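You operate a simulated robot arm through the tools that you are given. There is no shell and no other tool. Be economical: measure what you need, move in short steps, check, and stop when the job is done.

You are at the controls of a simulated two-armed robot. One attempt, no reset.

TASK
Take the lid off the hardener tin with the earliest date on the top deck of the trolley and lay it down there.

Only the result counts: the job must be done as asked and must still hold three seconds after the hand-in. Knocking over, shifting, dropping, spilling or breaking anything else fails it. Lids that push on must go on centred and level and be pressed home; caps that screw on are set level and turned clockwise until they are tight.

THE ROBOT
Two 7-joint arms with two-finger parallel grippers on one trunk, on a base that drives. Base frame: it is fixed to the floor where the robot stands at the start and does not move with it; the origin is under the middle of the robot, x ahead of it, y to its left, z up. Units: mm, degrees, N and s.
The left shoulder is at the start at [60, 189, 1078], the right one opposite. With the tool pointing down near the work surface each hand reaches from about 100 to 640 mm from the robot's upright axis, wherever it stands, measured 20 degrees to its own side. Payload 3.43 kg a hand.
Tool frame (each hand has its own): the origin (TCP) lies between the finger pads and is the grasp point; the fingertips stand 30 mm ahead of it; z points along the fingers, y is the line along which they close. The gripper opens to 94 mm. The fingers are 28 mm wide and 10 mm thick; the gripper's body (50 by 96 mm) begins 55 mm behind the TCP.
Orientation is that of the tool frame in the base frame, as [roll, pitch, yaw] about the fixed x, y, z axes, in that order (R = Rz(yaw) Ry(pitch) Rx(roll)). With the fingers straight down and closing along the base's y, the tool's x points along the base's -x, its y along +y and its z along -z.

THE INTERFACE
- The arms move only by the tool jog_arm. It takes "left_rows", "right_rows" or both (then of equal length, played together; a hand with none holds still); each is a list of rows, each a list of 7 numbers: the shift along the base's x, y, z in mm, then the turn, a rotation vector about the base's x, y, z in degrees, then the gripper command, from -1 (shut) to 1 (fully open), values between in proportion. In form: [[dx, dy, dz, wx, wy, wz, gripper], ...]. A call has 1 to 10 rows; each row shifts and turns the commanded pose from where the row before left it. A row lasts 0.2 s, in which the tool goes at most 50 mm and 8.6 degrees; a call with a longer step from one row to the next is refused whole, and so is a gripper value outside its range. Where a pose cannot be reached the arm comes as near as it can. A force on the tool above 40 N (or 10 N above the force at the start of the call, whichever is more), or a blocked arm, ends the call early, and 0.2 s more pass. Each finger travels about 153 mm/s and halts on what it meets, pressing with about 43 N; the grip force reading is that of the motor and also rises with nothing between the fingers. The clock runs only during rows and for 0.2 s after the last one: add rows that do not move to give the fingers time. It gives the time, the measured TCP pose, the force on the tool (base axes), the opening and the grip force at its end, in the units of the frame above (readings bear some noise), with the torque about the TCP (base axes, N m) and any sound that the robot's microphone picked up.
- Cameras (640 x 400 px; columns grow to the right, rows downward): "scene" is now at [12, -2.8, 1616.1]; the picture's right is [-0.02, -1.00, 0.00], its down [-0.84, 0.02, -0.54] and it looks along [0.54, -0.01, -0.84] (base axes); focal length 265 px, centre (320, 200). "left" rides on the left gripper at [76, -14, -103] in its tool frame; the picture's right is [0.18, 0.98, 0.00], its down [-0.75, 0.14, -0.64] and it looks along [-0.63, 0.12, 0.77] (tool axes); focal length 243 px, centre (320, 200). "right" rides on the right gripper at [76, 14, -103] in its tool frame; the picture's right is [-0.18, 0.98, 0.00], its down [-0.75, -0.14, -0.64] and it looks along [-0.63, -0.12, 0.77] (tool axes); focal length 243 px, centre (320, 200). There is no depth. A picture from a camera that has moved, and an enlarged one, comes with that camera's place and axes in the base frame and with its lens.
- grab_frame(camera): a new picture of that camera. No time passes.
- raise_lower(by): slides the trunk up (or, below 0, down) by that many mm; the arms and the scene camera ride with it, the base frame stays. It gives what a move gives, with no picture.
- roll_base(legs): drives the robot by 1 to 6 legs, each [ahead, left, turn to the left] in mm, mm and degrees, along the robot's own axes; the way and the turn of a leg run together, so that a leg with both is an arc; at most 1500 mm and 180 degrees a leg. The arms and the cameras ride along, it lands a little off, and it stops where it bumps. It gives what a move gives.
- pan_tilt(pan, tilt): turns the head with the scene camera to pan (to the left, within 86 degrees either way) and tilt (down, from -29 to 69), counted from straight ahead of the robot. It gives what a move gives.
- close_up(camera, box): a new picture of the part [left, top, right, bottom] of that camera's present view, enlarged. No time passes.
- hand_in(): hands the job in; it is judged then, once.

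Work in short steps. Places have to be worked out from the pictures, the camera data and where the tool is seen: move nearer, look again, correct. Check each grasp and each placing, and mend what went wrong. You have 120 turns and 100 pictures in all, those below and enlarged ones among them. Open the grippers and draw the arms clear of the work before you hand the job in, unless the task says otherwise; then end with one line.

The tools are called after "Request:" as a command line: name --argument value ..., lists and objects as JSON in quotes. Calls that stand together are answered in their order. jog_arm: Moves the arms, as the interface text tells. Its arguments: {"type":"object","properties":{"left_rows":{"type":"array","items":{"type":"array","items":{"type":"number"}}},"right_rows":{"type":"array","items":{"type":"array","items":{"type":"number"}}}},"required":[]} The other tools are called the same way: raise_lower (by) slides the trunk up or down; roll_base (legs) drives the base; pan_tilt (pan, tilt) turns the head that bears the scene camera; grab_frame (camera) takes a picture; close_up (camera, box) takes an enlarged picture of a part of a camera's view; hand_in () hands the job in.

At the start:

```text
time: 0.0
left_tcp_pos: [380.0, 273.1, 1021.8]
left_orientation: [180.0, 0.0, 180.0]
left_contact_force: [-0.6, 0.3, -0.2]
left_wrist_torque: [-0.03, 0.01, 0.02]
left_width: 93.7
left_grasp_force: 0.2
right_tcp_pos: [333.3, -102.1, 992.6]
right_orientation: [-180.0, 0.0, 180.0]
right_contact_force: [-0.4, -0.1, -1.2]
right_wrist_torque: [0.01, 0.01, -0.01]
right_width: 94.0
right_grasp_force: 0.0
trunk travel left (down, up): [-750.0, 240.0]
robot x, y, heading: [1.3, 1.0, -0.0]
head pan, tilt: [-1.1, 57.0]
```

scene: 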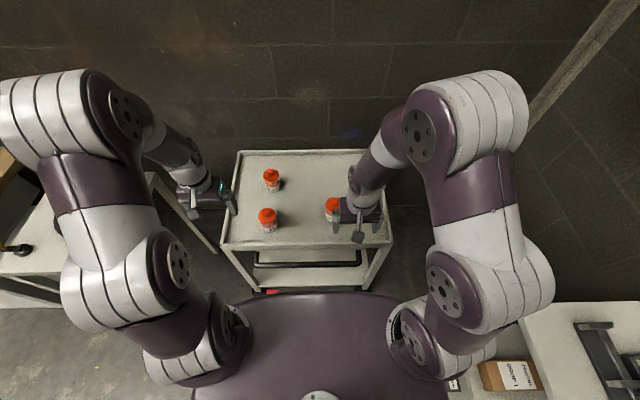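
right: 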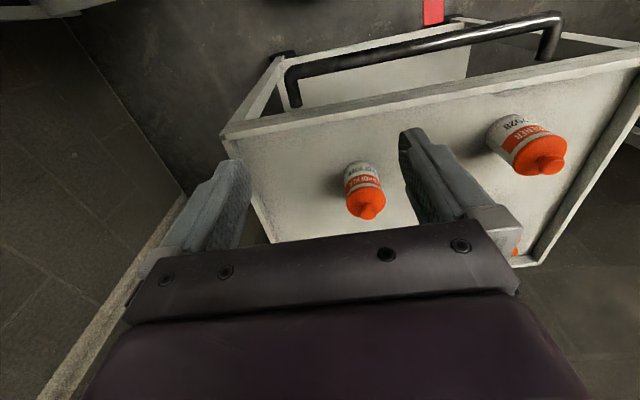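
left: 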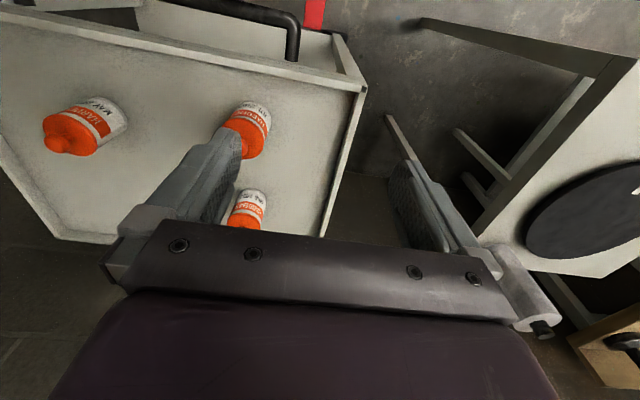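

Three tins with orange lids stand on the trolley. I will read the labels with close-ups.

Request:
close_up --camera "left" --box '[20, 80, 300, 255]'

Request:
close_up --camera "right" --box '[320, 90, 600, 265]'

Request:
close_up --camera "scene" --box '[220, 140, 396, 250]'

```text
2.29 times, centred on (160, 168) of left
camera zoom: at [303.8, 260.2, 1124.6], right [-0.18, 0.98, 0.0], down [0.75, 0.14, 0.64], along [0.63, 0.12, -0.77], focal length 555 px, centre (686, 274)
```

zoom: 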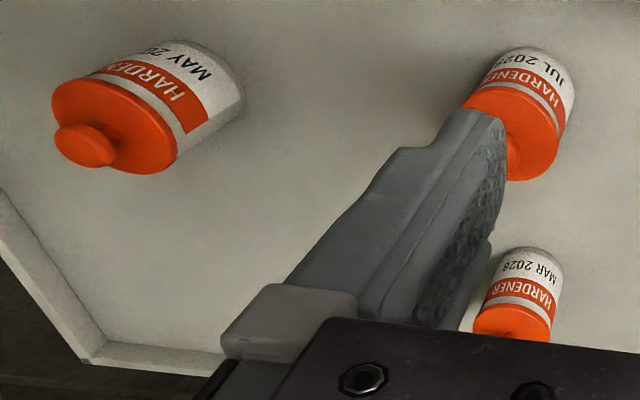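

```text
2.29 times, centred on (460, 178) of right
camera zoom: at [257.6, -87.8, 1095.3], right [0.18, 0.98, 0.0], down [0.75, -0.14, 0.64], along [0.63, -0.12, -0.77], focal length 555 px, centre (0, 251)
```

zoom: 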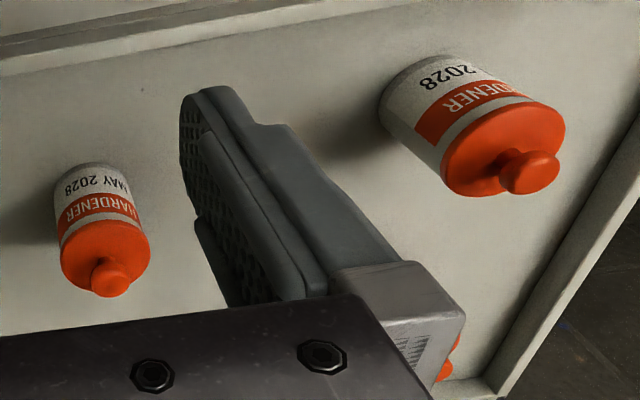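

```text
3.64 times, centred on (308, 195) of scene
camera zoom: at [12.0, -2.8, 1616.1], right [-0.02, -1.0, 0.0], down [-0.84, 0.02, -0.54], along [0.54, -0.01, -0.84], focal length 964 px, centre (364, 218)
```

zoom: 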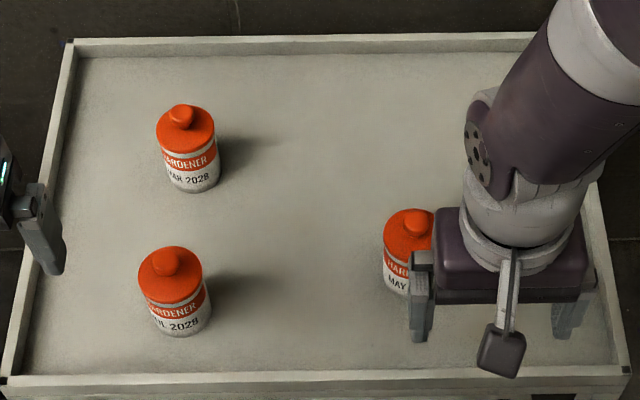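

Labels read JUL 2028 (near left), MAY 2028 (right) and MAR 2028 (far left, roughly [640, 173]). I'll shift the left hand over for a clear view of the MAR tin and move the right hand back to expose the rest of the deck.

Request:
jog_arm --left_rows '[[20, -30, 0, 0, 0, 0, 1], [20, -30, 0, 0, 0, 0, 1], [20, -30, 0, 0, 0, 0, 1], [0, 0, 0, 0, 0, 0, 1]]' --right_rows '[[-20, -40, 20, 0, 0, 0, 1], [-20, -40, 20, 0, 0, 0, 1], [-20, -40, 20, 0, 0, 0, 1], [0, -40, 0, 0, 0, 0, 1]]'

Request:
grab_frame --camera "left"

Request:
grab_frame --camera "scene"

```text
time: 1.0
left_tcp_pos: [438.5, 182.3, 1023.3]
left_orientation: [180.0, -0.1, 179.9]
left_contact_force: [0.7, 0.0, 0.2]
left_wrist_torque: [0.03, 0.0, -0.02]
left_width: 94.1
left_grasp_force: 0.1
right_tcp_pos: [275.1, -263.1, 1052.4]
right_orientation: [180.0, 0.0, 180.0]
right_contact_force: [0.5, 0.1, -0.5]
right_wrist_torque: [0.03, 0.03, 0.0]
right_width: 94.1
right_grasp_force: 0.1
trunk travel left (down, up): [-750.0, 240.0]
robot x, y, heading: [2.8, 2.3, 0.2]
head pan, tilt: [-1.1, 57.0]
```

```text
93 pictures are left
camera left: at [363.7, 169.2, 1125.4], right [-0.18, 0.98, 0.0], down [0.75, 0.14, 0.64], along [0.63, 0.12, -0.77], focal length 243 px, centre (320, 200)
```

left: 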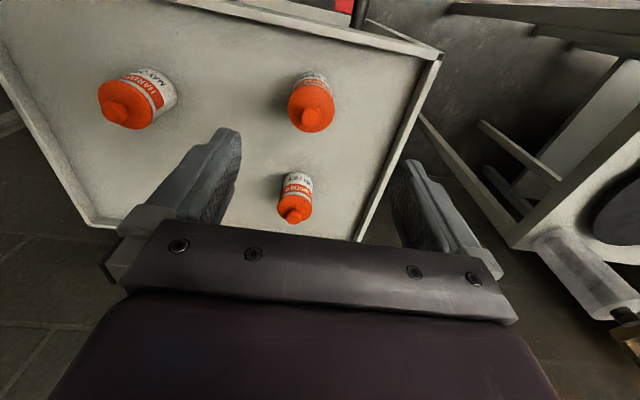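

```text
92 pictures are left
camera scene: at [12.6, -4.0, 1616.1], right [-0.02, -1.0, 0.0], down [-0.84, 0.02, -0.54], along [0.54, -0.01, -0.84], focal length 265 px, centre (320, 200)
```

scene: 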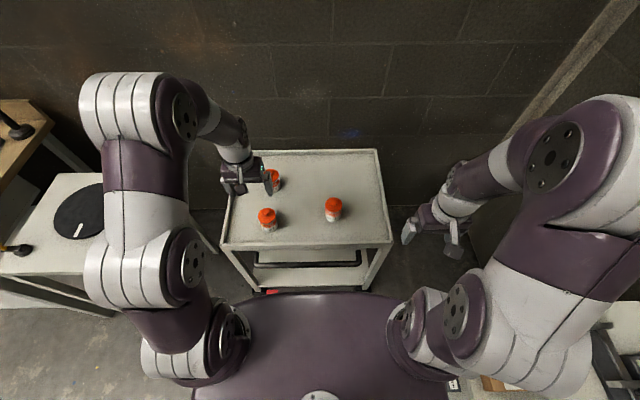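

Only three tins are on the deck. I'll zoom in on the MAR tin and its lid.

Request:
close_up --camera "left" --box '[256, 165, 336, 230]'

Request:
close_up --camera "left" --box '[270, 60, 350, 140]'

```text
6.15 times, centred on (296, 198) of left
camera zoom: at [363.7, 169.2, 1125.4], right [-0.18, 0.98, 0.0], down [0.75, 0.14, 0.64], along [0.63, 0.12, -0.77], focal length 1493 px, centre (468, 215)
```

zoom: 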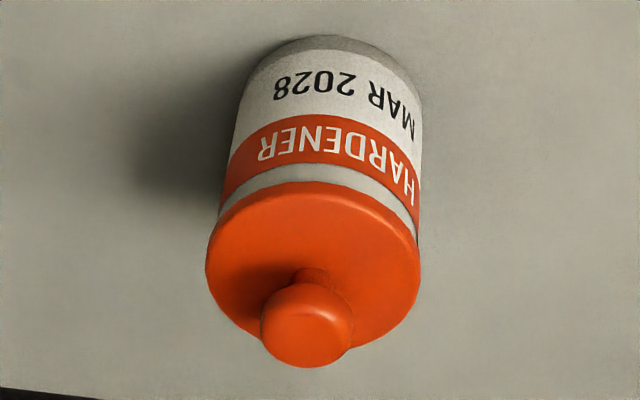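

```text
5.00 times, centred on (310, 100) of left
camera zoom: at [363.7, 169.2, 1125.4], right [-0.18, 0.98, 0.0], down [0.75, 0.14, 0.64], along [0.63, 0.12, -0.77], focal length 1213 px, centre (370, 700)
```

zoom: 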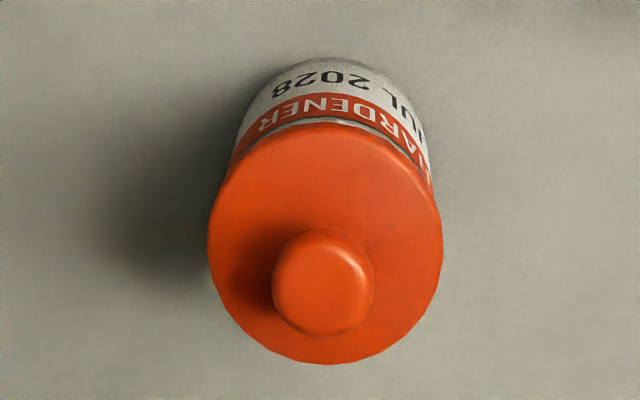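

MAR tin confirmed: knobbed lid about 60 mm across, knob about 25 mm. Triangulation puts the knob top near [660, 178, 820]. I'll move the left hand out above it, keeping high, to see whether it reaches.

Request:
jog_arm --left_rows '[[40, 0, 0, 0, 0, 0, 1], [40, 0, 0, 0, 0, 0, 1], [40, 0, 0, 0, 0, 0, 1], [40, -2, 0, 0, 0, 0, 1], [40, -2, -20, 0, 0, 0, 1], [10, 0, -30, 0, 0, 0, 1], [0, 0, -30, 0, 0, 0, 1], [0, 0, 0, 0, 0, 0, 1]]'

Request:
grab_frame --camera "left"

Request:
grab_frame --camera "scene"

```text
time: 2.8
left_tcp_pos: [602.7, 180.3, 922.7]
left_orientation: [179.9, 0.0, -179.9]
left_contact_force: [-0.1, -0.5, 0.3]
left_wrist_torque: [0.0, -0.03, 0.0]
left_width: 93.9
left_grasp_force: 0.0
left hand out of reach, approached as far as the arm can: row 4, 5
right_tcp_pos: [274.7, -262.1, 1053.0]
right_orientation: [-180.0, 0.0, -180.0]
right_contact_force: [0.6, -0.2, -0.3]
right_wrist_torque: [0.0, 0.01, 0.02]
right_width: 94.0
right_grasp_force: 0.1
trunk travel left (down, up): [-750.0, 240.0]
robot x, y, heading: [-0.5, 3.1, -0.1]
head pan, tilt: [-1.1, 57.0]
```

```text
89 pictures are left
camera left: at [526.6, 167.2, 1025.2], right [-0.18, 0.98, 0.0], down [0.75, 0.14, 0.64], along [0.63, 0.12, -0.77], focal length 243 px, centre (320, 200)
```

left: 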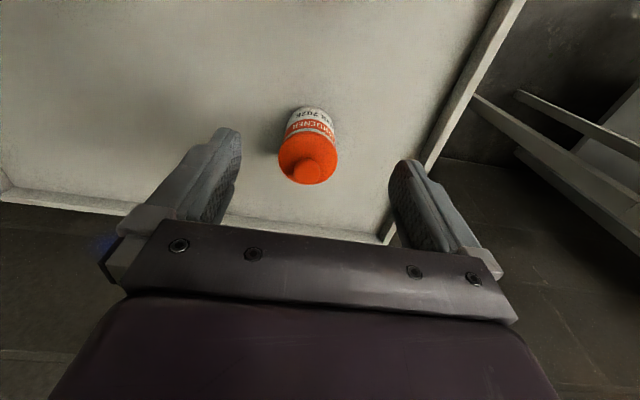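

```text
88 pictures are left
camera scene: at [11.8, -3.0, 1616.1], right [-0.02, -1.0, 0.0], down [-0.84, 0.02, -0.55], along [0.54, -0.01, -0.84], focal length 265 px, centre (320, 200)
```

scene: 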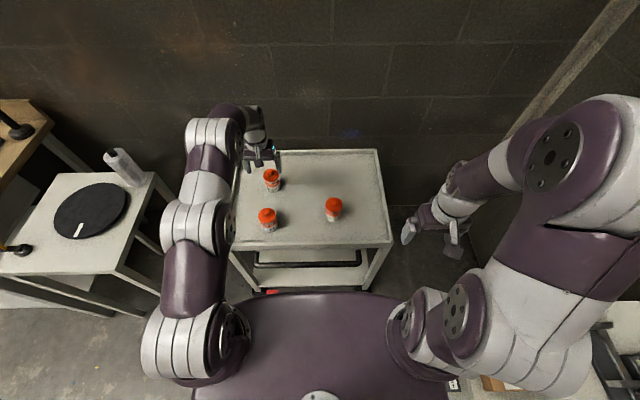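

Second view agrees: knob at about [657, 179]. Only the high rows were flagged out of reach, so I test reaching further at this lower height (fingertips at 893, well above the knob).

Request:
jog_arm --left_rows '[[15, 0, 0, 0, 0, 0, 1], [15, 0, 0, 0, 0, 0, 1], [15, 0, 0, 0, 0, 0, 1], [9, 0, 0, 0, 0, 0, 1], [0, 0, 0, 0, 0, 0, 1]]'

```text
time: 4.0
left_tcp_pos: [615.3, 181.0, 917.5]
left_orientation: [-180.0, 0.1, 180.0]
left_contact_force: [-0.2, 0.1, -1.2]
left_wrist_torque: [0.01, 0.01, 0.01]
left_width: 94.0
left_grasp_force: 0.1
left hand out of reach, approached as far as the arm can: row 1, 2, 3, 4
right_tcp_pos: [274.2, -261.7, 1052.7]
right_orientation: [180.0, 0.0, -179.9]
right_contact_force: [-0.1, -0.6, -0.4]
right_wrist_torque: [0.0, 0.01, 0.02]
right_width: 94.0
right_grasp_force: 0.1
trunk travel left (down, up): [-750.0, 240.0]
robot x, y, heading: [0.2, 4.5, -0.1]
head pan, tilt: [-1.1, 57.0]
```

Reach ends at x≈615, so I need about 45 mm more. I'll look down to see whether there's room to drive the base forward.

Request:
pan_tilt --pan 0 --tilt 69

Request:
grab_frame --camera "scene"

Request:
grab_frame --camera "right"

```text
time: 4.7
left_tcp_pos: [614.5, 180.9, 918.3]
left_orientation: [-180.0, 0.0, 179.9]
left_contact_force: [0.3, -0.2, -0.4]
left_wrist_torque: [0.02, 0.01, -0.02]
left_width: 94.3
left_grasp_force: 0.0
right_tcp_pos: [273.3, -262.9, 1052.4]
right_orientation: [-180.0, 0.0, 179.9]
right_contact_force: [-0.7, -0.1, -0.3]
right_wrist_torque: [0.0, 0.01, 0.0]
right_width: 93.9
right_grasp_force: 0.0
trunk travel left (down, up): [-750.0, 240.0]
robot x, y, heading: [-3.4, 1.3, 0.0]
head pan, tilt: [0.0, 68.8]
```

```text
87 pictures are left
camera scene: at [-1.9, -1.5, 1603.1], right [0.0, -1.0, 0.0], down [-0.93, 0.0, -0.36], along [0.36, 0.0, -0.93], focal length 265 px, centre (320, 200)
```

scene: 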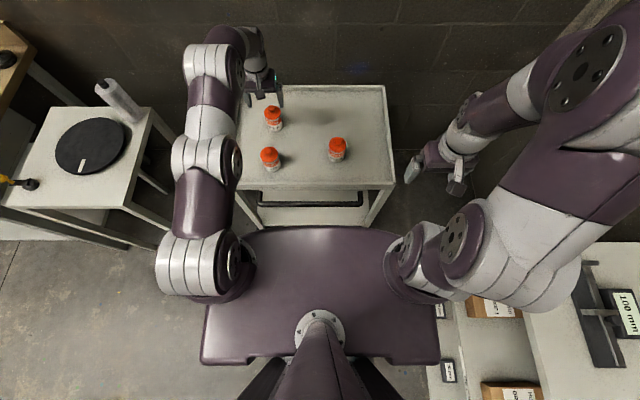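

```text
86 pictures are left
camera right: at [198.0, -248.0, 1155.7], right [0.18, 0.98, 0.0], down [0.75, -0.14, 0.64], along [0.63, -0.12, -0.77], focal length 243 px, centre (320, 200)
```

right: 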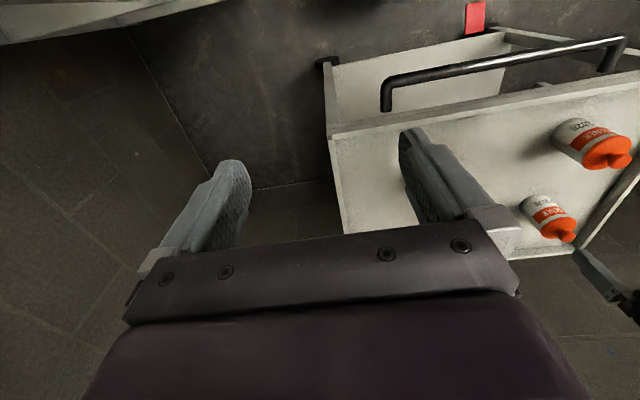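

The base plate sits close to the trolley, so driving forward is risky. Instead I'll tilt the left tool about 22° so its fingers point forward and down, gaining reach, and hover above the knob.

Request:
jog_arm --left_rows '[[0, 0, 0, 0, -7.5, 0, 1], [8, 0, 0, 0, -7.5, 0, 1], [10, -1, -5, 0, -7.5, 0, 1], [12, -1, -5, 0, 0, 0, 1], [0, 0, 0, 0, 0, 0, 1]]'

Request:
grab_frame --camera "left"

Request:
grab_frame --camera "scene"

```text
time: 5.9
left_tcp_pos: [643.8, 177.4, 908.2]
left_orientation: [179.9, 22.5, -180.0]
left_contact_force: [-0.3, -0.1, 0.5]
left_wrist_torque: [-0.01, 0.01, 0.03]
left_width: 93.9
left_grasp_force: 0.1
right_tcp_pos: [273.9, -262.2, 1053.8]
right_orientation: [-180.0, 0.0, 180.0]
right_contact_force: [0.5, 0.3, 0.8]
right_wrist_torque: [-0.04, 0.0, 0.01]
right_width: 93.9
right_grasp_force: 0.2
trunk travel left (down, up): [-750.0, 240.0]
robot x, y, heading: [-4.3, 0.6, -0.1]
head pan, tilt: [0.0, 68.8]
```

```text
85 pictures are left
camera left: at [534.9, 164.6, 974.4], right [-0.17, 0.98, -0.07], down [0.45, 0.14, 0.88], along [0.88, 0.12, -0.47], focal length 243 px, centre (320, 200)
```

left: 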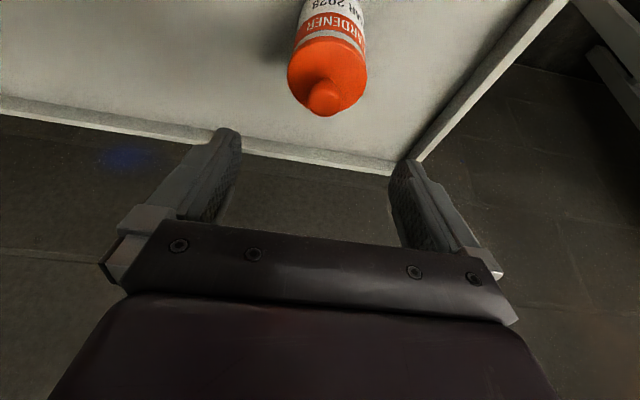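

```text
84 pictures are left
camera scene: at [-2.3, -1.5, 1603.1], right [0.0, -1.0, 0.0], down [-0.93, 0.0, -0.36], along [0.36, 0.0, -0.93], focal length 265 px, centre (320, 200)
```

scene: 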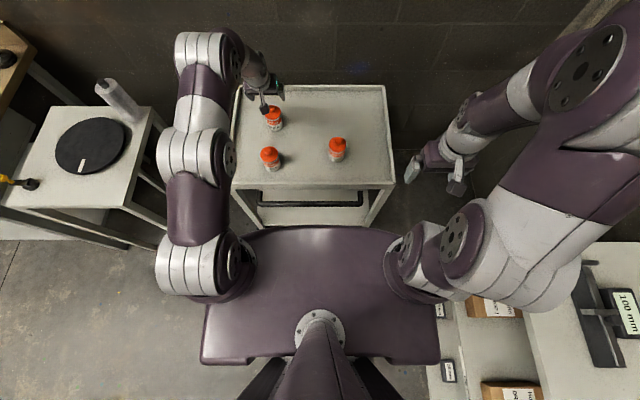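

Reached. I'll zoom in to refine the knob position and height.

Request:
close_up --camera "left" --box '[272, 0, 384, 125]'

```text
3.20 times, centred on (328, 62) of left
camera zoom: at [534.9, 164.6, 974.4], right [-0.17, 0.98, -0.07], down [0.45, 0.14, 0.88], along [0.88, 0.12, -0.47], focal length 776 px, centre (294, 640)
```

zoom: 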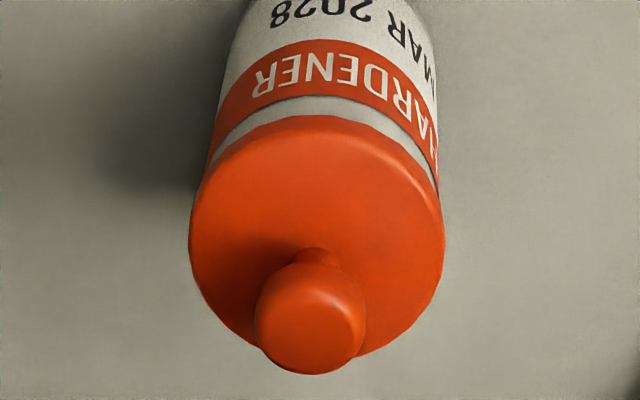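

Lid top ≈ 794, knob top ≈ 821, axis at about [660, 179.5]. I'll descend to TCP [652, 179.5, 833], leaving the tips just above the lid.

Request:
jog_arm --left_rows '[[4, 1, -20, 0, 0, 0, 0.6], [4, 1, -20, 0, 0, 0, 0.2], [0, 0, -15, 0, 0, 0, 0], [0, 0, -12, 0, 0, 0, 0], [0, 0, -8, 0, 0, 0, 0], [0, 0, 0, 0, 0, 0, 0]]'

Request:
grab_frame --camera "left"

Request:
close_up --camera "scene" --box '[230, 70, 310, 140]'

```text
time: 7.3
left_tcp_pos: [652.6, 179.9, 839.5]
left_orientation: [-180.0, 23.1, 179.9]
left_contact_force: [-1.5, 3.0, 25.3]
left_wrist_torque: [0.06, 0.1, 0.02]
left_width: 47.0
left_grasp_force: 0.1
right_tcp_pos: [272.1, -263.1, 1054.1]
right_orientation: [179.9, 0.2, 180.0]
right_contact_force: [-0.6, -0.7, -0.5]
right_wrist_torque: [-0.02, -0.02, -0.04]
right_width: 93.9
right_grasp_force: 0.1
trunk travel left (down, up): [-750.0, 240.0]
robot x, y, heading: [-4.5, 1.0, -0.1]
head pan, tilt: [0.0, 68.8]
```

```text
82 pictures are left
camera left: at [542.4, 166.9, 903.1], right [-0.17, 0.98, -0.07], down [0.44, 0.14, 0.89], along [0.88, 0.12, -0.46], focal length 243 px, centre (320, 200)
```

left: 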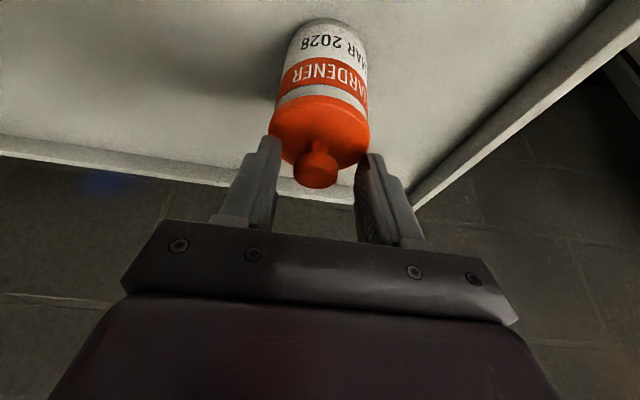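

```text
5.71 times, centred on (270, 105) of scene
camera zoom: at [-7.0, -2.3, 1603.4], right [0.0, -1.0, 0.0], down [-0.93, 0.0, -0.37], along [0.37, 0.0, -0.93], focal length 1514 px, centre (606, 743)
```

zoom: 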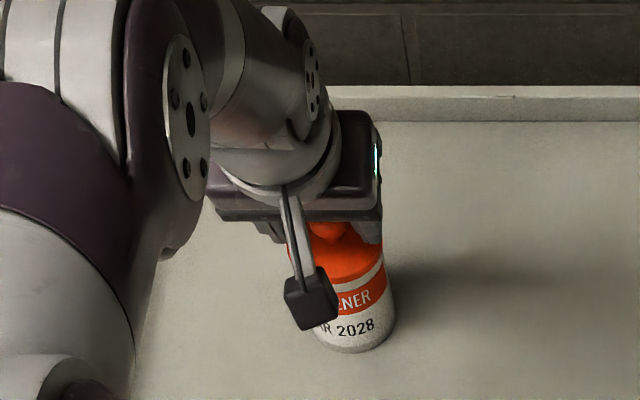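

Tips touched the lid at z≈806 (25 N), so everything is ~11 mm higher than estimated; along the same rays the axis is then about x=651. I'll lift 5 mm and move back 10 mm before gripping.

Request:
jog_arm --left_rows '[[0, 0, 5, 0, 0, 0, 0], [0, 0, 3, 0, 0, 0, 0], [-5, -0.5, 0, 0, 0, 0, 0], [-5, -0.5, 0, 0, 0, 0, 0], [0, 0, 0, 0, 0, 0, 0]]'

Request:
close_up --camera "left" --box '[200, 0, 440, 230]'

```text
time: 8.5
left_tcp_pos: [641.2, 178.9, 840.6]
left_orientation: [-180.0, 22.5, -180.0]
left_contact_force: [1.1, 0.5, 2.4]
left_wrist_torque: [0.03, -0.05, -0.03]
left_width: 47.3
left_grasp_force: 0.6
right_tcp_pos: [273.8, -263.3, 1053.5]
right_orientation: [-180.0, 0.0, 180.0]
right_contact_force: [0.8, -0.6, -0.2]
right_wrist_torque: [-0.02, 0.01, 0.01]
right_width: 94.4
right_grasp_force: 0.1
trunk travel left (down, up): [-750.0, 240.0]
robot x, y, heading: [2.9, -1.9, -0.2]
head pan, tilt: [0.0, 68.8]
```

```text
1.74 times, centred on (320, 115) of left
camera zoom: at [532.9, 166.1, 906.9], right [-0.17, 0.98, -0.07], down [0.45, 0.14, 0.88], along [0.88, 0.12, -0.47], focal length 422 px, centre (320, 348)
```

zoom: 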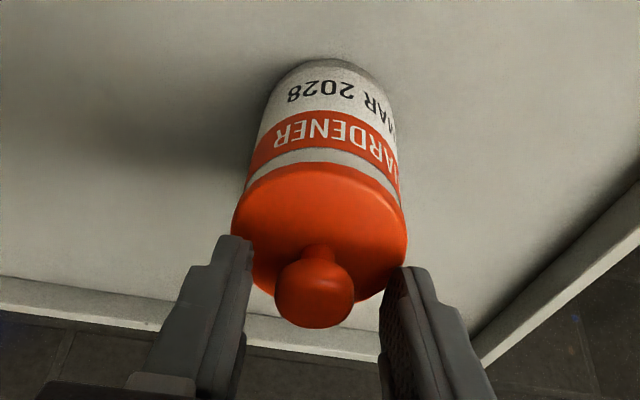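

Knob sits between the fingers with the tips just clear of the lid. I'll close gently and check.

Request:
jog_arm --left_rows '[[0, 0, 1, 0, 0, 0, -0.2], [0, 0, 0, 0, 0, 0, -0.35], [0, 0, 0, 0, 0, 0, -0.5], [0, 0, 0, 0, 0, 0, -0.7], [0, 0, 0, 0, 0, 0, -1], [0, 0, 0, 0, 0, 0, -1]]'

Request:
close_up --camera "left" --box '[200, 0, 440, 230]'

Request:
close_up --camera "scene" --box '[230, 70, 310, 140]'

```text
time: 9.9
left_tcp_pos: [644.2, 178.9, 842.2]
left_orientation: [179.9, 22.5, 179.9]
left_contact_force: [0.1, 0.2, 1.0]
left_wrist_torque: [0.01, 0.0, -0.03]
left_width: 21.6
left_grasp_force: 42.6
right_tcp_pos: [274.2, -261.8, 1053.4]
right_orientation: [-179.9, 0.0, 179.9]
right_contact_force: [0.1, -0.4, -0.4]
right_wrist_torque: [0.0, -0.02, 0.01]
right_width: 94.2
right_grasp_force: 0.0
trunk travel left (down, up): [-750.0, 240.0]
robot x, y, heading: [-0.3, -1.6, -0.3]
head pan, tilt: [0.0, 68.8]
heard: snap
```

```text
1.74 times, centred on (320, 115) of left
camera zoom: at [533.4, 166.0, 908.3], right [-0.17, 0.98, -0.07], down [0.45, 0.14, 0.88], along [0.88, 0.12, -0.47], focal length 422 px, centre (320, 348)
```

zoom: 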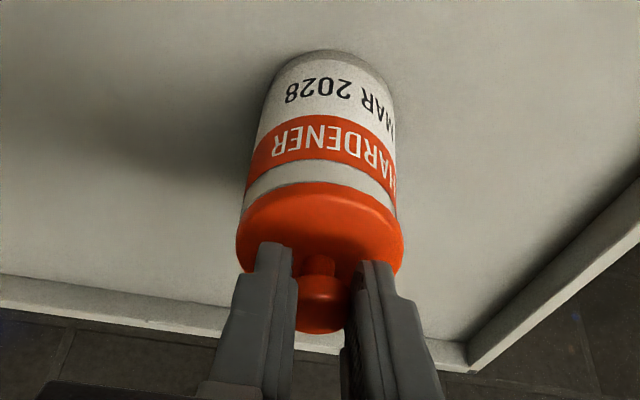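

```text
5.71 times, centred on (270, 105) of scene
camera zoom: at [-2.0, -1.5, 1603.1], right [0.0, -1.0, 0.0], down [-0.93, 0.0, -0.36], along [0.36, 0.0, -0.93], focal length 1514 px, centre (606, 743)
```

zoom: 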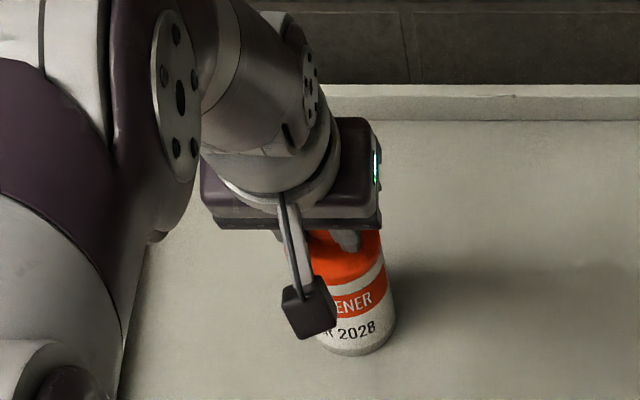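

Gripped (21.6 mm, 43 N), and a snap was heard – the lid seems to have unseated already. I'll lift slowly in small steps and check the tin stays put.

Request:
jog_arm --left_rows '[[0, 0, 1.5, 0, 0, 0, -1], [0, 0, 1.5, 0, 0, 0, -1], [0, 0, 1.5, 0, 0, 0, -1], [0, 0, 1.5, 0, 0, 0, -1]]'

Request:
close_up --camera "left" --box '[200, 0, 440, 230]'

Request:
close_up --camera "scene" --box '[230, 70, 310, 140]'

```text
time: 10.9
left_tcp_pos: [642.4, 180.1, 848.1]
left_orientation: [180.0, 22.5, 179.9]
left_contact_force: [0.2, 0.0, -0.5]
left_wrist_torque: [0.01, 0.01, -0.03]
left_width: 21.3
left_grasp_force: 43.0
right_tcp_pos: [273.7, -262.3, 1053.8]
right_orientation: [-180.0, 0.1, 179.9]
right_contact_force: [0.0, -0.2, 0.3]
right_wrist_torque: [0.02, 0.01, 0.0]
right_width: 93.8
right_grasp_force: 0.0
trunk travel left (down, up): [-750.0, 240.0]
robot x, y, heading: [2.1, -2.2, -0.1]
head pan, tilt: [0.0, 68.8]
```

```text
1.74 times, centred on (320, 115) of left
camera zoom: at [533.3, 166.1, 914.2], right [-0.17, 0.98, -0.07], down [0.45, 0.14, 0.88], along [0.88, 0.12, -0.47], focal length 422 px, centre (320, 348)
```

zoom: 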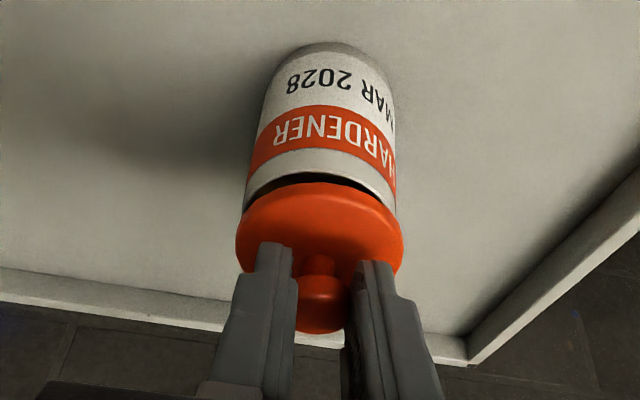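

```text
5.71 times, centred on (270, 105) of scene
camera zoom: at [-2.0, -1.5, 1603.1], right [0.0, -1.0, 0.0], down [-0.93, 0.0, -0.36], along [0.36, 0.0, -0.93], focal length 1514 px, centre (606, 743)
```

zoom: 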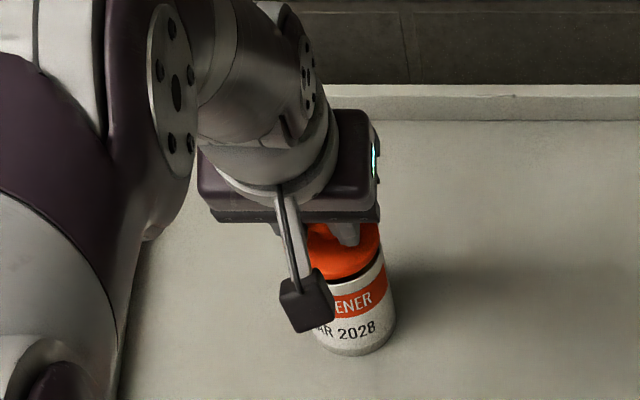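

The lid is free and the tin hasn't moved. I'll lift it 60 mm and carry it to the open patch near [590, 60].

Request:
jog_arm --left_rows '[[0, 0, 15, 0, 0, 0, -1], [0, 0, 25, 0, 0, 0, -1], [0, 0, 20, 0, 0, 0, -1], [-13, -30, 0, 0, 0, 0, -1], [-13, -30, 0, 0, 0, 0, -1], [-13, -30, 0, 0, 0, 0, -1], [-13, -30, 0, 0, 0, 0, -1], [0, 0, 0, 0, 0, 0, -1]]'

Request:
grab_frame --camera "left"

Request:
grab_frame --camera "scene"

Request:
grab_frame --camera "right"

```text
time: 12.7
left_tcp_pos: [590.6, 58.8, 907.4]
left_orientation: [-180.0, 22.5, -180.0]
left_contact_force: [0.0, 0.1, -0.3]
left_wrist_torque: [0.0, 0.04, -0.02]
left_width: 21.1
left_grasp_force: 43.2
right_tcp_pos: [274.6, -260.1, 1053.3]
right_orientation: [180.0, 0.0, -180.0]
right_contact_force: [0.0, -0.9, 0.0]
right_wrist_torque: [-0.02, -0.01, -0.01]
right_width: 93.9
right_grasp_force: 0.0
trunk travel left (down, up): [-750.0, 240.0]
robot x, y, heading: [1.8, -2.7, -0.0]
head pan, tilt: [0.0, 68.8]
```

```text
75 pictures are left
camera left: at [481.2, 47.1, 974.0], right [-0.17, 0.98, -0.07], down [0.45, 0.14, 0.88], along [0.88, 0.12, -0.47], focal length 243 px, centre (320, 200)
```

left: 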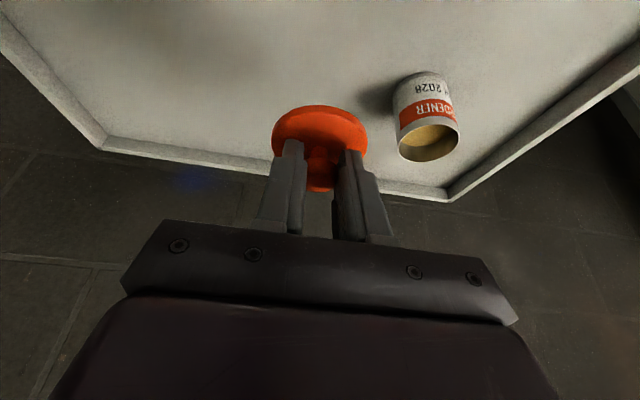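

```text
74 pictures are left
camera scene: at [-1.6, -0.6, 1603.1], right [0.0, -1.0, 0.0], down [-0.93, 0.0, -0.36], along [0.36, 0.0, -0.93], focal length 265 px, centre (320, 200)
```

scene: 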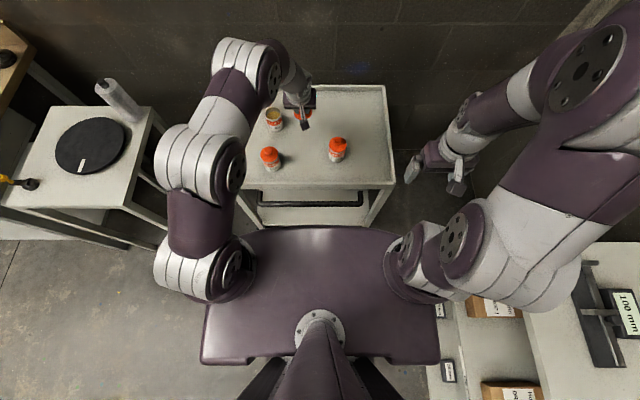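

```text
73 pictures are left
camera right: at [198.3, -247.4, 1155.8], right [0.18, 0.98, 0.0], down [0.75, -0.14, 0.64], along [0.63, -0.12, -0.77], focal length 243 px, centre (320, 200)
```

right: 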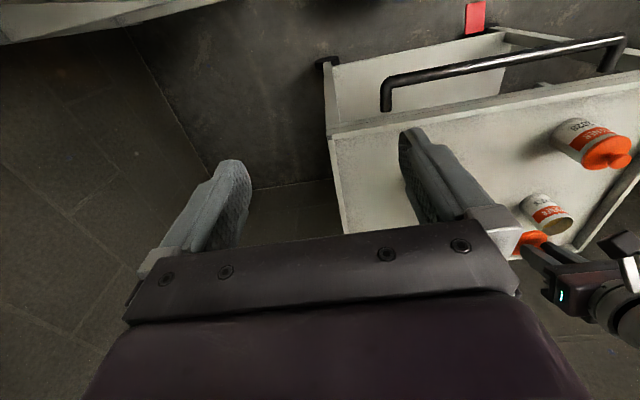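

The tin is open and upright, lid held securely over a clear patch. I'll lower it most of the way, then check.

Request:
jog_arm --left_rows '[[0, 0, -25, 0, 0, 0, -1], [0, 0, -25, 0, 0, 0, -1], [0, 0, -25, 0, 0, 0, -1], [0, 0, -20, 0, 0, 0, -1], [0, 0, -10, 0, 0, 0, -1], [0, 0, 0, 0, 0, 0, -1]]'

Request:
grab_frame --camera "left"

Request:
close_up --camera "scene" --box '[230, 70, 390, 180]'

```text
time: 14.1
left_tcp_pos: [590.1, 58.3, 803.7]
left_orientation: [180.0, 22.5, 180.0]
left_contact_force: [-0.7, 0.2, -0.4]
left_wrist_torque: [-0.04, 0.02, 0.01]
left_width: 21.5
left_grasp_force: 42.9
right_tcp_pos: [274.7, -262.3, 1053.6]
right_orientation: [-180.0, 0.0, 180.0]
right_contact_force: [1.0, -0.7, 0.5]
right_wrist_torque: [-0.03, -0.05, 0.01]
right_width: 93.9
right_grasp_force: 0.1
trunk travel left (down, up): [-750.0, 240.0]
robot x, y, heading: [-0.9, -2.9, 0.1]
head pan, tilt: [0.0, 68.8]
```

```text
72 pictures are left
camera left: at [480.9, 45.8, 869.0], right [-0.17, 0.98, -0.07], down [0.45, 0.14, 0.88], along [0.88, 0.12, -0.47], focal length 243 px, centre (320, 200)
```

left: 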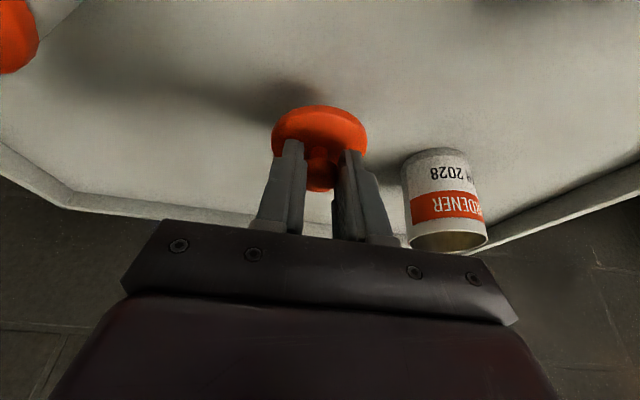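

```text
3.64 times, centred on (310, 125) of scene
camera zoom: at [-2.1, -1.6, 1603.1], right [0.0, -1.0, 0.0], down [-0.93, 0.0, -0.36], along [0.36, 0.0, -0.93], focal length 964 px, centre (356, 473)
```

zoom: 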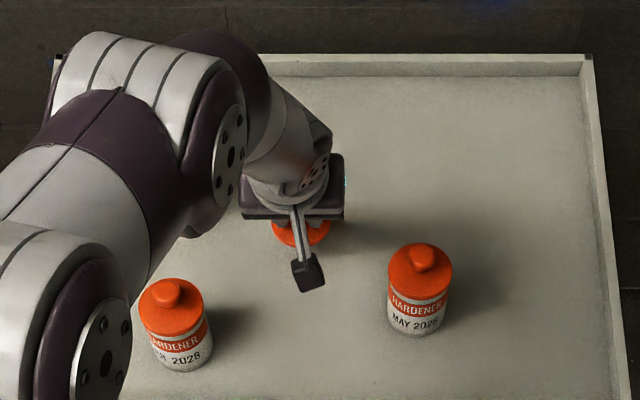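

About 30 mm to go. I'll lower in small steps and watch the force.

Request:
jog_arm --left_rows '[[0, 0, -5, 0, 0, 0, -1], [0, 0, -5, 0, 0, 0, -1], [0, 0, -4, 0, 0, 0, -1], [0, 0, -3, 0, 0, 0, -1], [0, 0, -2, 0, 0, 0, -1], [0, 0, 0, 0, 0, 0, -1]]'

Request:
grab_frame --camera "left"

```text
time: 15.5
left_tcp_pos: [590.7, 59.3, 784.6]
left_orientation: [-179.9, 22.6, 180.0]
left_contact_force: [-0.6, 0.1, -1.0]
left_wrist_torque: [0.0, 0.02, 0.02]
left_width: 21.2
left_grasp_force: 42.8
right_tcp_pos: [275.1, -261.9, 1052.7]
right_orientation: [-180.0, 0.0, -180.0]
right_contact_force: [0.3, -0.3, 0.3]
right_wrist_torque: [0.02, 0.0, 0.01]
right_width: 94.1
right_grasp_force: 0.1
trunk travel left (down, up): [-750.0, 240.0]
robot x, y, heading: [2.9, 1.0, 0.2]
head pan, tilt: [0.0, 68.8]
```

```text
70 pictures are left
camera left: at [481.0, 45.7, 850.2], right [-0.17, 0.98, -0.07], down [0.45, 0.14, 0.88], along [0.88, 0.12, -0.47], focal length 243 px, centre (320, 200)
```

left: 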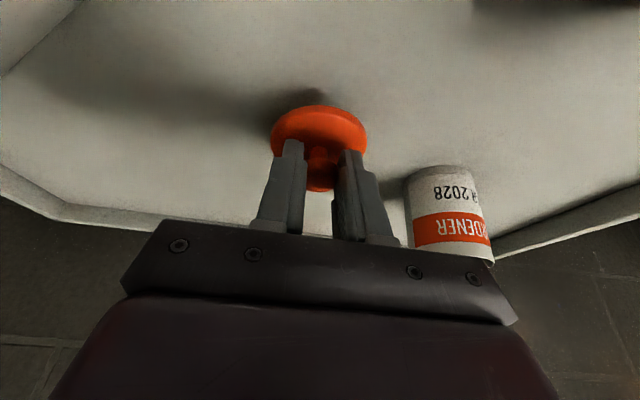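

Still in the air; continuing at 2 mm steps.

Request:
jog_arm --left_rows '[[0, 0, -2, 0, 0, 0, -1], [0, 0, -2, 0, 0, 0, -1], [0, 0, -2, 0, 0, 0, -1], [0, 0, -2, 0, 0, 0, -1], [0, 0, 0, 0, 0, 0, -1]]'

Request:
close_up --camera "left" --box '[230, 60, 410, 200]'

```text
time: 16.7
left_tcp_pos: [590.1, 60.7, 776.9]
left_orientation: [180.0, 22.6, 180.0]
left_contact_force: [0.2, -0.7, -0.4]
left_wrist_torque: [0.03, 0.0, 0.02]
left_width: 21.0
left_grasp_force: 43.1
right_tcp_pos: [274.8, -262.6, 1054.1]
right_orientation: [180.0, 0.0, -180.0]
right_contact_force: [-0.9, 0.4, 0.0]
right_wrist_torque: [-0.06, 0.02, 0.0]
right_width: 93.6
right_grasp_force: 0.1
trunk travel left (down, up): [-750.0, 240.0]
robot x, y, heading: [-3.5, -0.3, -0.2]
head pan, tilt: [0.0, 68.8]
```

```text
2.86 times, centred on (320, 130) of left
camera zoom: at [481.0, 46.1, 842.2], right [-0.17, 0.98, -0.07], down [0.45, 0.14, 0.88], along [0.88, 0.12, -0.47], focal length 693 px, centre (320, 400)
```

zoom: 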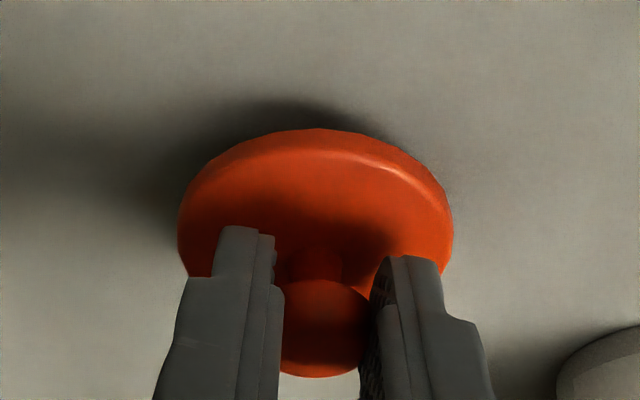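

The shadow is closing in under the lid; no contact yet. Continuing down.

Request:
jog_arm --left_rows '[[0, 0, -1.5, 0, 0, 0, -1], [0, 0, -1.5, 0, 0, 0, -1], [0, 0, -1.5, 0, 0, 0, -1], [0, 0, -1.5, 0, 0, 0, -1], [0, 0, 0, 0, 0, 0, -1]]'

Request:
close_up --camera "left" --box '[230, 60, 410, 200]'

```text
time: 17.9
left_tcp_pos: [590.5, 60.3, 770.6]
left_orientation: [179.9, 22.6, 180.0]
left_contact_force: [0.2, 0.4, -1.1]
left_wrist_torque: [0.03, 0.0, -0.05]
left_width: 21.1
left_grasp_force: 42.3
right_tcp_pos: [275.7, -261.7, 1052.9]
right_orientation: [-180.0, 0.0, -180.0]
right_contact_force: [0.3, 0.1, -0.6]
right_wrist_torque: [0.02, 0.01, 0.02]
right_width: 93.9
right_grasp_force: 0.0
trunk travel left (down, up): [-750.0, 240.0]
robot x, y, heading: [-1.5, 0.7, -0.2]
head pan, tilt: [0.0, 68.8]
```

```text
2.86 times, centred on (320, 130) of left
camera zoom: at [481.1, 46.3, 836.4], right [-0.17, 0.98, -0.07], down [0.45, 0.14, 0.88], along [0.88, 0.12, -0.47], focal length 693 px, centre (320, 400)
```

zoom: 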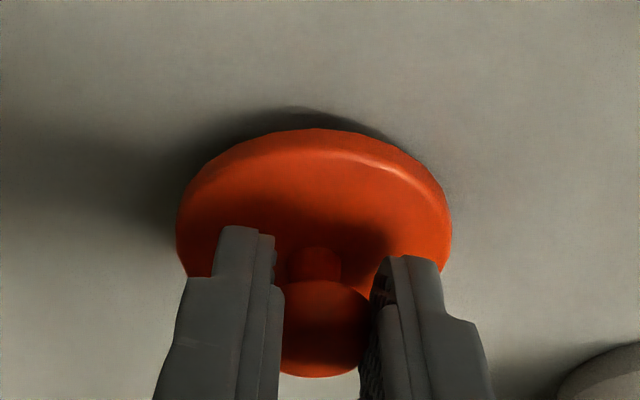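

Nearly there; four more 1.5 mm steps.

Request:
jog_arm --left_rows '[[0, 0, -1.5, 0, 0, 0, -1], [0, 0, -1.5, 0, 0, 0, -1], [0, 0, -1.5, 0, 0, 0, -1], [0, 0, -1, 0, 0, 0, -1], [0, 0, 0, 0, 0, 0, -1]]'

Request:
close_up --camera "left" --box '[230, 60, 410, 200]'

```text
time: 19.1
left_tcp_pos: [590.8, 59.6, 765.0]
left_orientation: [-179.9, 22.6, 179.9]
left_contact_force: [0.1, 1.1, 4.3]
left_wrist_torque: [0.17, -0.07, -0.05]
left_width: 21.2
left_grasp_force: 42.8
right_tcp_pos: [275.3, -262.5, 1054.0]
right_orientation: [179.9, -0.1, -180.0]
right_contact_force: [-0.2, 0.2, -0.2]
right_wrist_torque: [0.0, 0.01, 0.03]
right_width: 94.1
right_grasp_force: 0.1
trunk travel left (down, up): [-750.0, 240.0]
robot x, y, heading: [2.6, 0.1, 0.1]
head pan, tilt: [0.0, 68.8]
```

```text
2.86 times, centred on (320, 130) of left
camera zoom: at [481.1, 46.0, 831.3], right [-0.17, 0.98, -0.07], down [0.45, 0.14, 0.88], along [0.88, 0.12, -0.47], focal length 693 px, centre (320, 400)
```

zoom: 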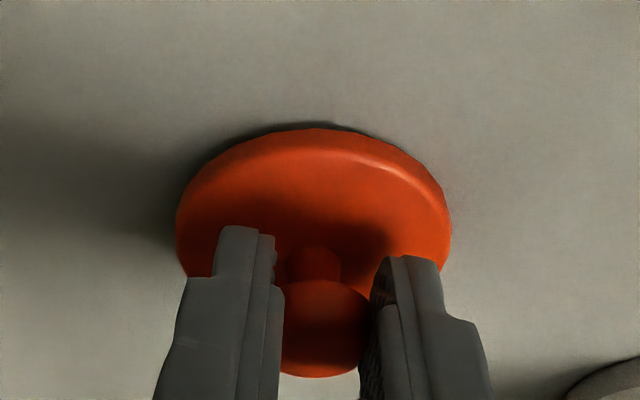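

First contact (4 N). One more millimetre down, then open gently.

Request:
jog_arm --left_rows '[[0, 0, -1, 0, 0, 0, -1], [0, 0, 0, 0, 0, 0, -0.5], [0, 0, 0, 0, 0, 0, -0.4], [0, 0, 0, 0, 0, 0, -0.2], [0, 0, 0, 0, 0, 0, 0]]'

Request:
close_up --camera "left" --box '[230, 60, 410, 200]'

```text
time: 20.3
left_tcp_pos: [589.3, 58.7, 763.6]
left_orientation: [-180.0, 22.6, 179.9]
left_contact_force: [-0.2, -0.2, -0.9]
left_wrist_torque: [0.01, -0.01, -0.01]
left_width: 47.5
left_grasp_force: 0.1
right_tcp_pos: [273.9, -262.7, 1053.5]
right_orientation: [-180.0, 0.0, -180.0]
right_contact_force: [0.3, -0.1, 0.3]
right_wrist_torque: [-0.03, -0.01, 0.01]
right_width: 94.1
right_grasp_force: 0.1
trunk travel left (down, up): [-750.0, 240.0]
robot x, y, heading: [1.1, -0.7, -0.0]
head pan, tilt: [0.0, 68.8]
```

```text
2.86 times, centred on (320, 130) of left
camera zoom: at [481.0, 46.2, 830.0], right [-0.17, 0.98, -0.07], down [0.45, 0.14, 0.88], along [0.88, 0.12, -0.47], focal length 693 px, centre (320, 400)
```

zoom: 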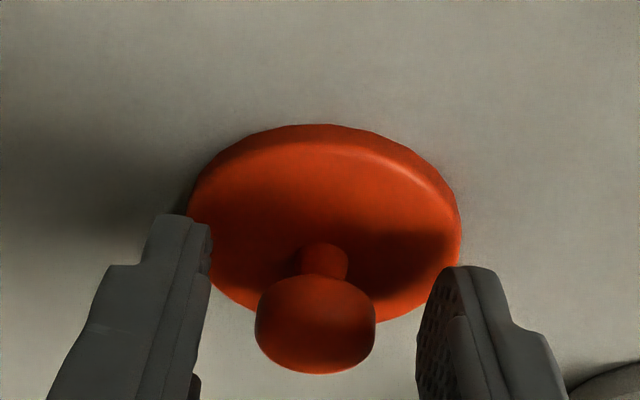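

The lid lies on the deck, released. I'll back straight up along the tool, then retract.

Request:
jog_arm --left_rows '[[0, 0, 10, 0, 0, 0, 0], [0, 0, 25, 0, 0, 0, 0], [-5, 0, 40, 0, 0, 0, 0], [-5, 0, 40, 0, 0, 0, 0], [-5, 0, 40, 0, 0, 0, 0], [-10, 0, 40, 0, 0, 0, 0.5], [-20, 0, 30, 0, 0, 0, 1]]'

Request:
grab_frame --camera "left"

Request:
close_up --camera "scene" --box '[230, 70, 390, 180]'

```text
time: 21.9
left_tcp_pos: [545.1, 60.2, 989.4]
left_orientation: [-180.0, 22.6, -179.9]
left_contact_force: [-0.4, -1.0, -0.7]
left_wrist_torque: [0.02, 0.03, 0.02]
left_width: 94.2
left_grasp_force: 0.1
right_tcp_pos: [273.2, -263.0, 1053.6]
right_orientation: [-179.9, 0.1, -179.9]
right_contact_force: [-0.6, 0.2, -0.3]
right_wrist_torque: [0.05, 0.01, 0.0]
right_width: 93.8
right_grasp_force: 0.0
trunk travel left (down, up): [-750.0, 240.0]
robot x, y, heading: [0.0, 1.3, -0.1]
head pan, tilt: [0.0, 68.8]
```

```text
65 pictures are left
camera left: at [434.2, 46.5, 1055.4], right [-0.17, 0.98, -0.07], down [0.45, 0.14, 0.88], along [0.88, 0.12, -0.47], focal length 243 px, centre (320, 200)
```

left: 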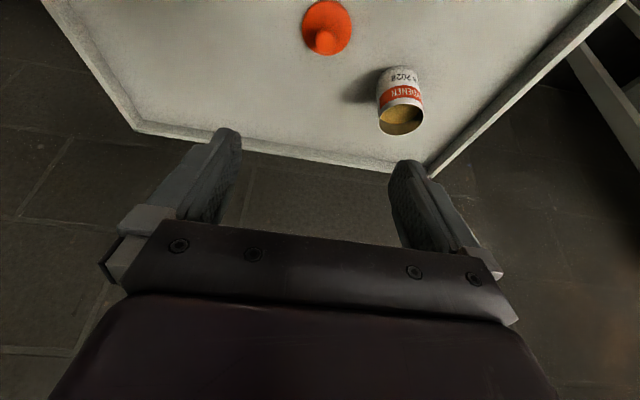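

```text
3.64 times, centred on (310, 125) of scene
camera zoom: at [-3.9, -1.5, 1603.0], right [0.0, -1.0, 0.0], down [-0.93, 0.0, -0.36], along [0.36, 0.0, -0.93], focal length 964 px, centre (356, 473)
```

zoom: 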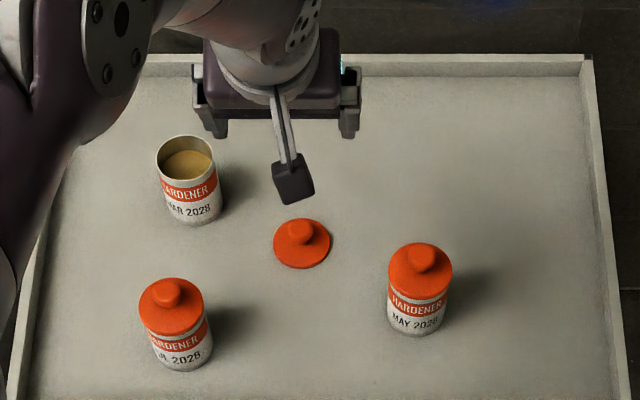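

The lid lies flat on the deck and all three tins stand where they were. I'll draw the arm further back, then hand in.

Request:
jog_arm --left_rows '[[-30, 30, 10, 0, 0, 0, 1], [-30, 30, 10, 0, 0, 0, 1], [-35, 30, 10, 0, 0, 0, 1], [-35, 30, 5, 0, 0, 0, 1], [-30, 30, 0, 0, 0, 0, 1], [0, 0, 0, 0, 0, 0, 1]]'

Request:
grab_frame --camera "scene"

```text
time: 23.3
left_tcp_pos: [386.1, 208.9, 1021.6]
left_orientation: [179.9, 22.6, -179.9]
left_contact_force: [-0.5, -1.2, 0.1]
left_wrist_torque: [0.03, 0.0, 0.02]
left_width: 94.1
left_grasp_force: 0.0
right_tcp_pos: [274.3, -262.0, 1052.7]
right_orientation: [-180.0, 0.0, -179.9]
right_contact_force: [-0.1, -0.7, -0.2]
right_wrist_torque: [0.0, 0.05, -0.03]
right_width: 93.9
right_grasp_force: 0.0
trunk travel left (down, up): [-750.0, 240.0]
robot x, y, heading: [2.3, 0.5, 0.2]
head pan, tilt: [0.0, 68.8]
```

```text
63 pictures are left
camera scene: at [-1.4, -2.1, 1603.1], right [0.0, -1.0, 0.0], down [-0.93, 0.0, -0.36], along [0.36, 0.0, -0.93], focal length 265 px, centre (320, 200)
```

scene: 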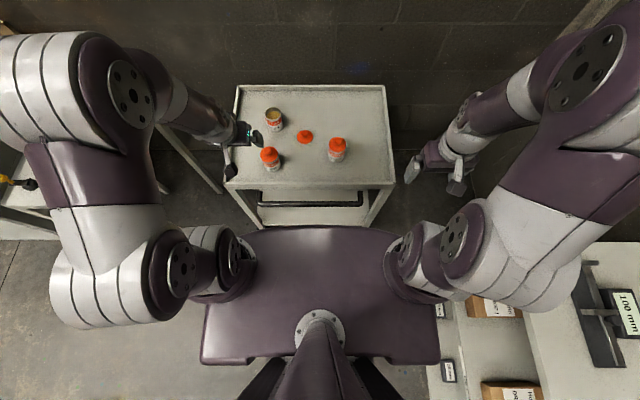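

Everything is in place and the arms are clear, so I'm handing in.

Request:
hand_in

```text
The job is handed in.
```

I took the lid off the MAR 2028 hardener tin, the earliest of the three, and laid it flat on the trolley's top deck; all three tins are still upright and none looks moved.
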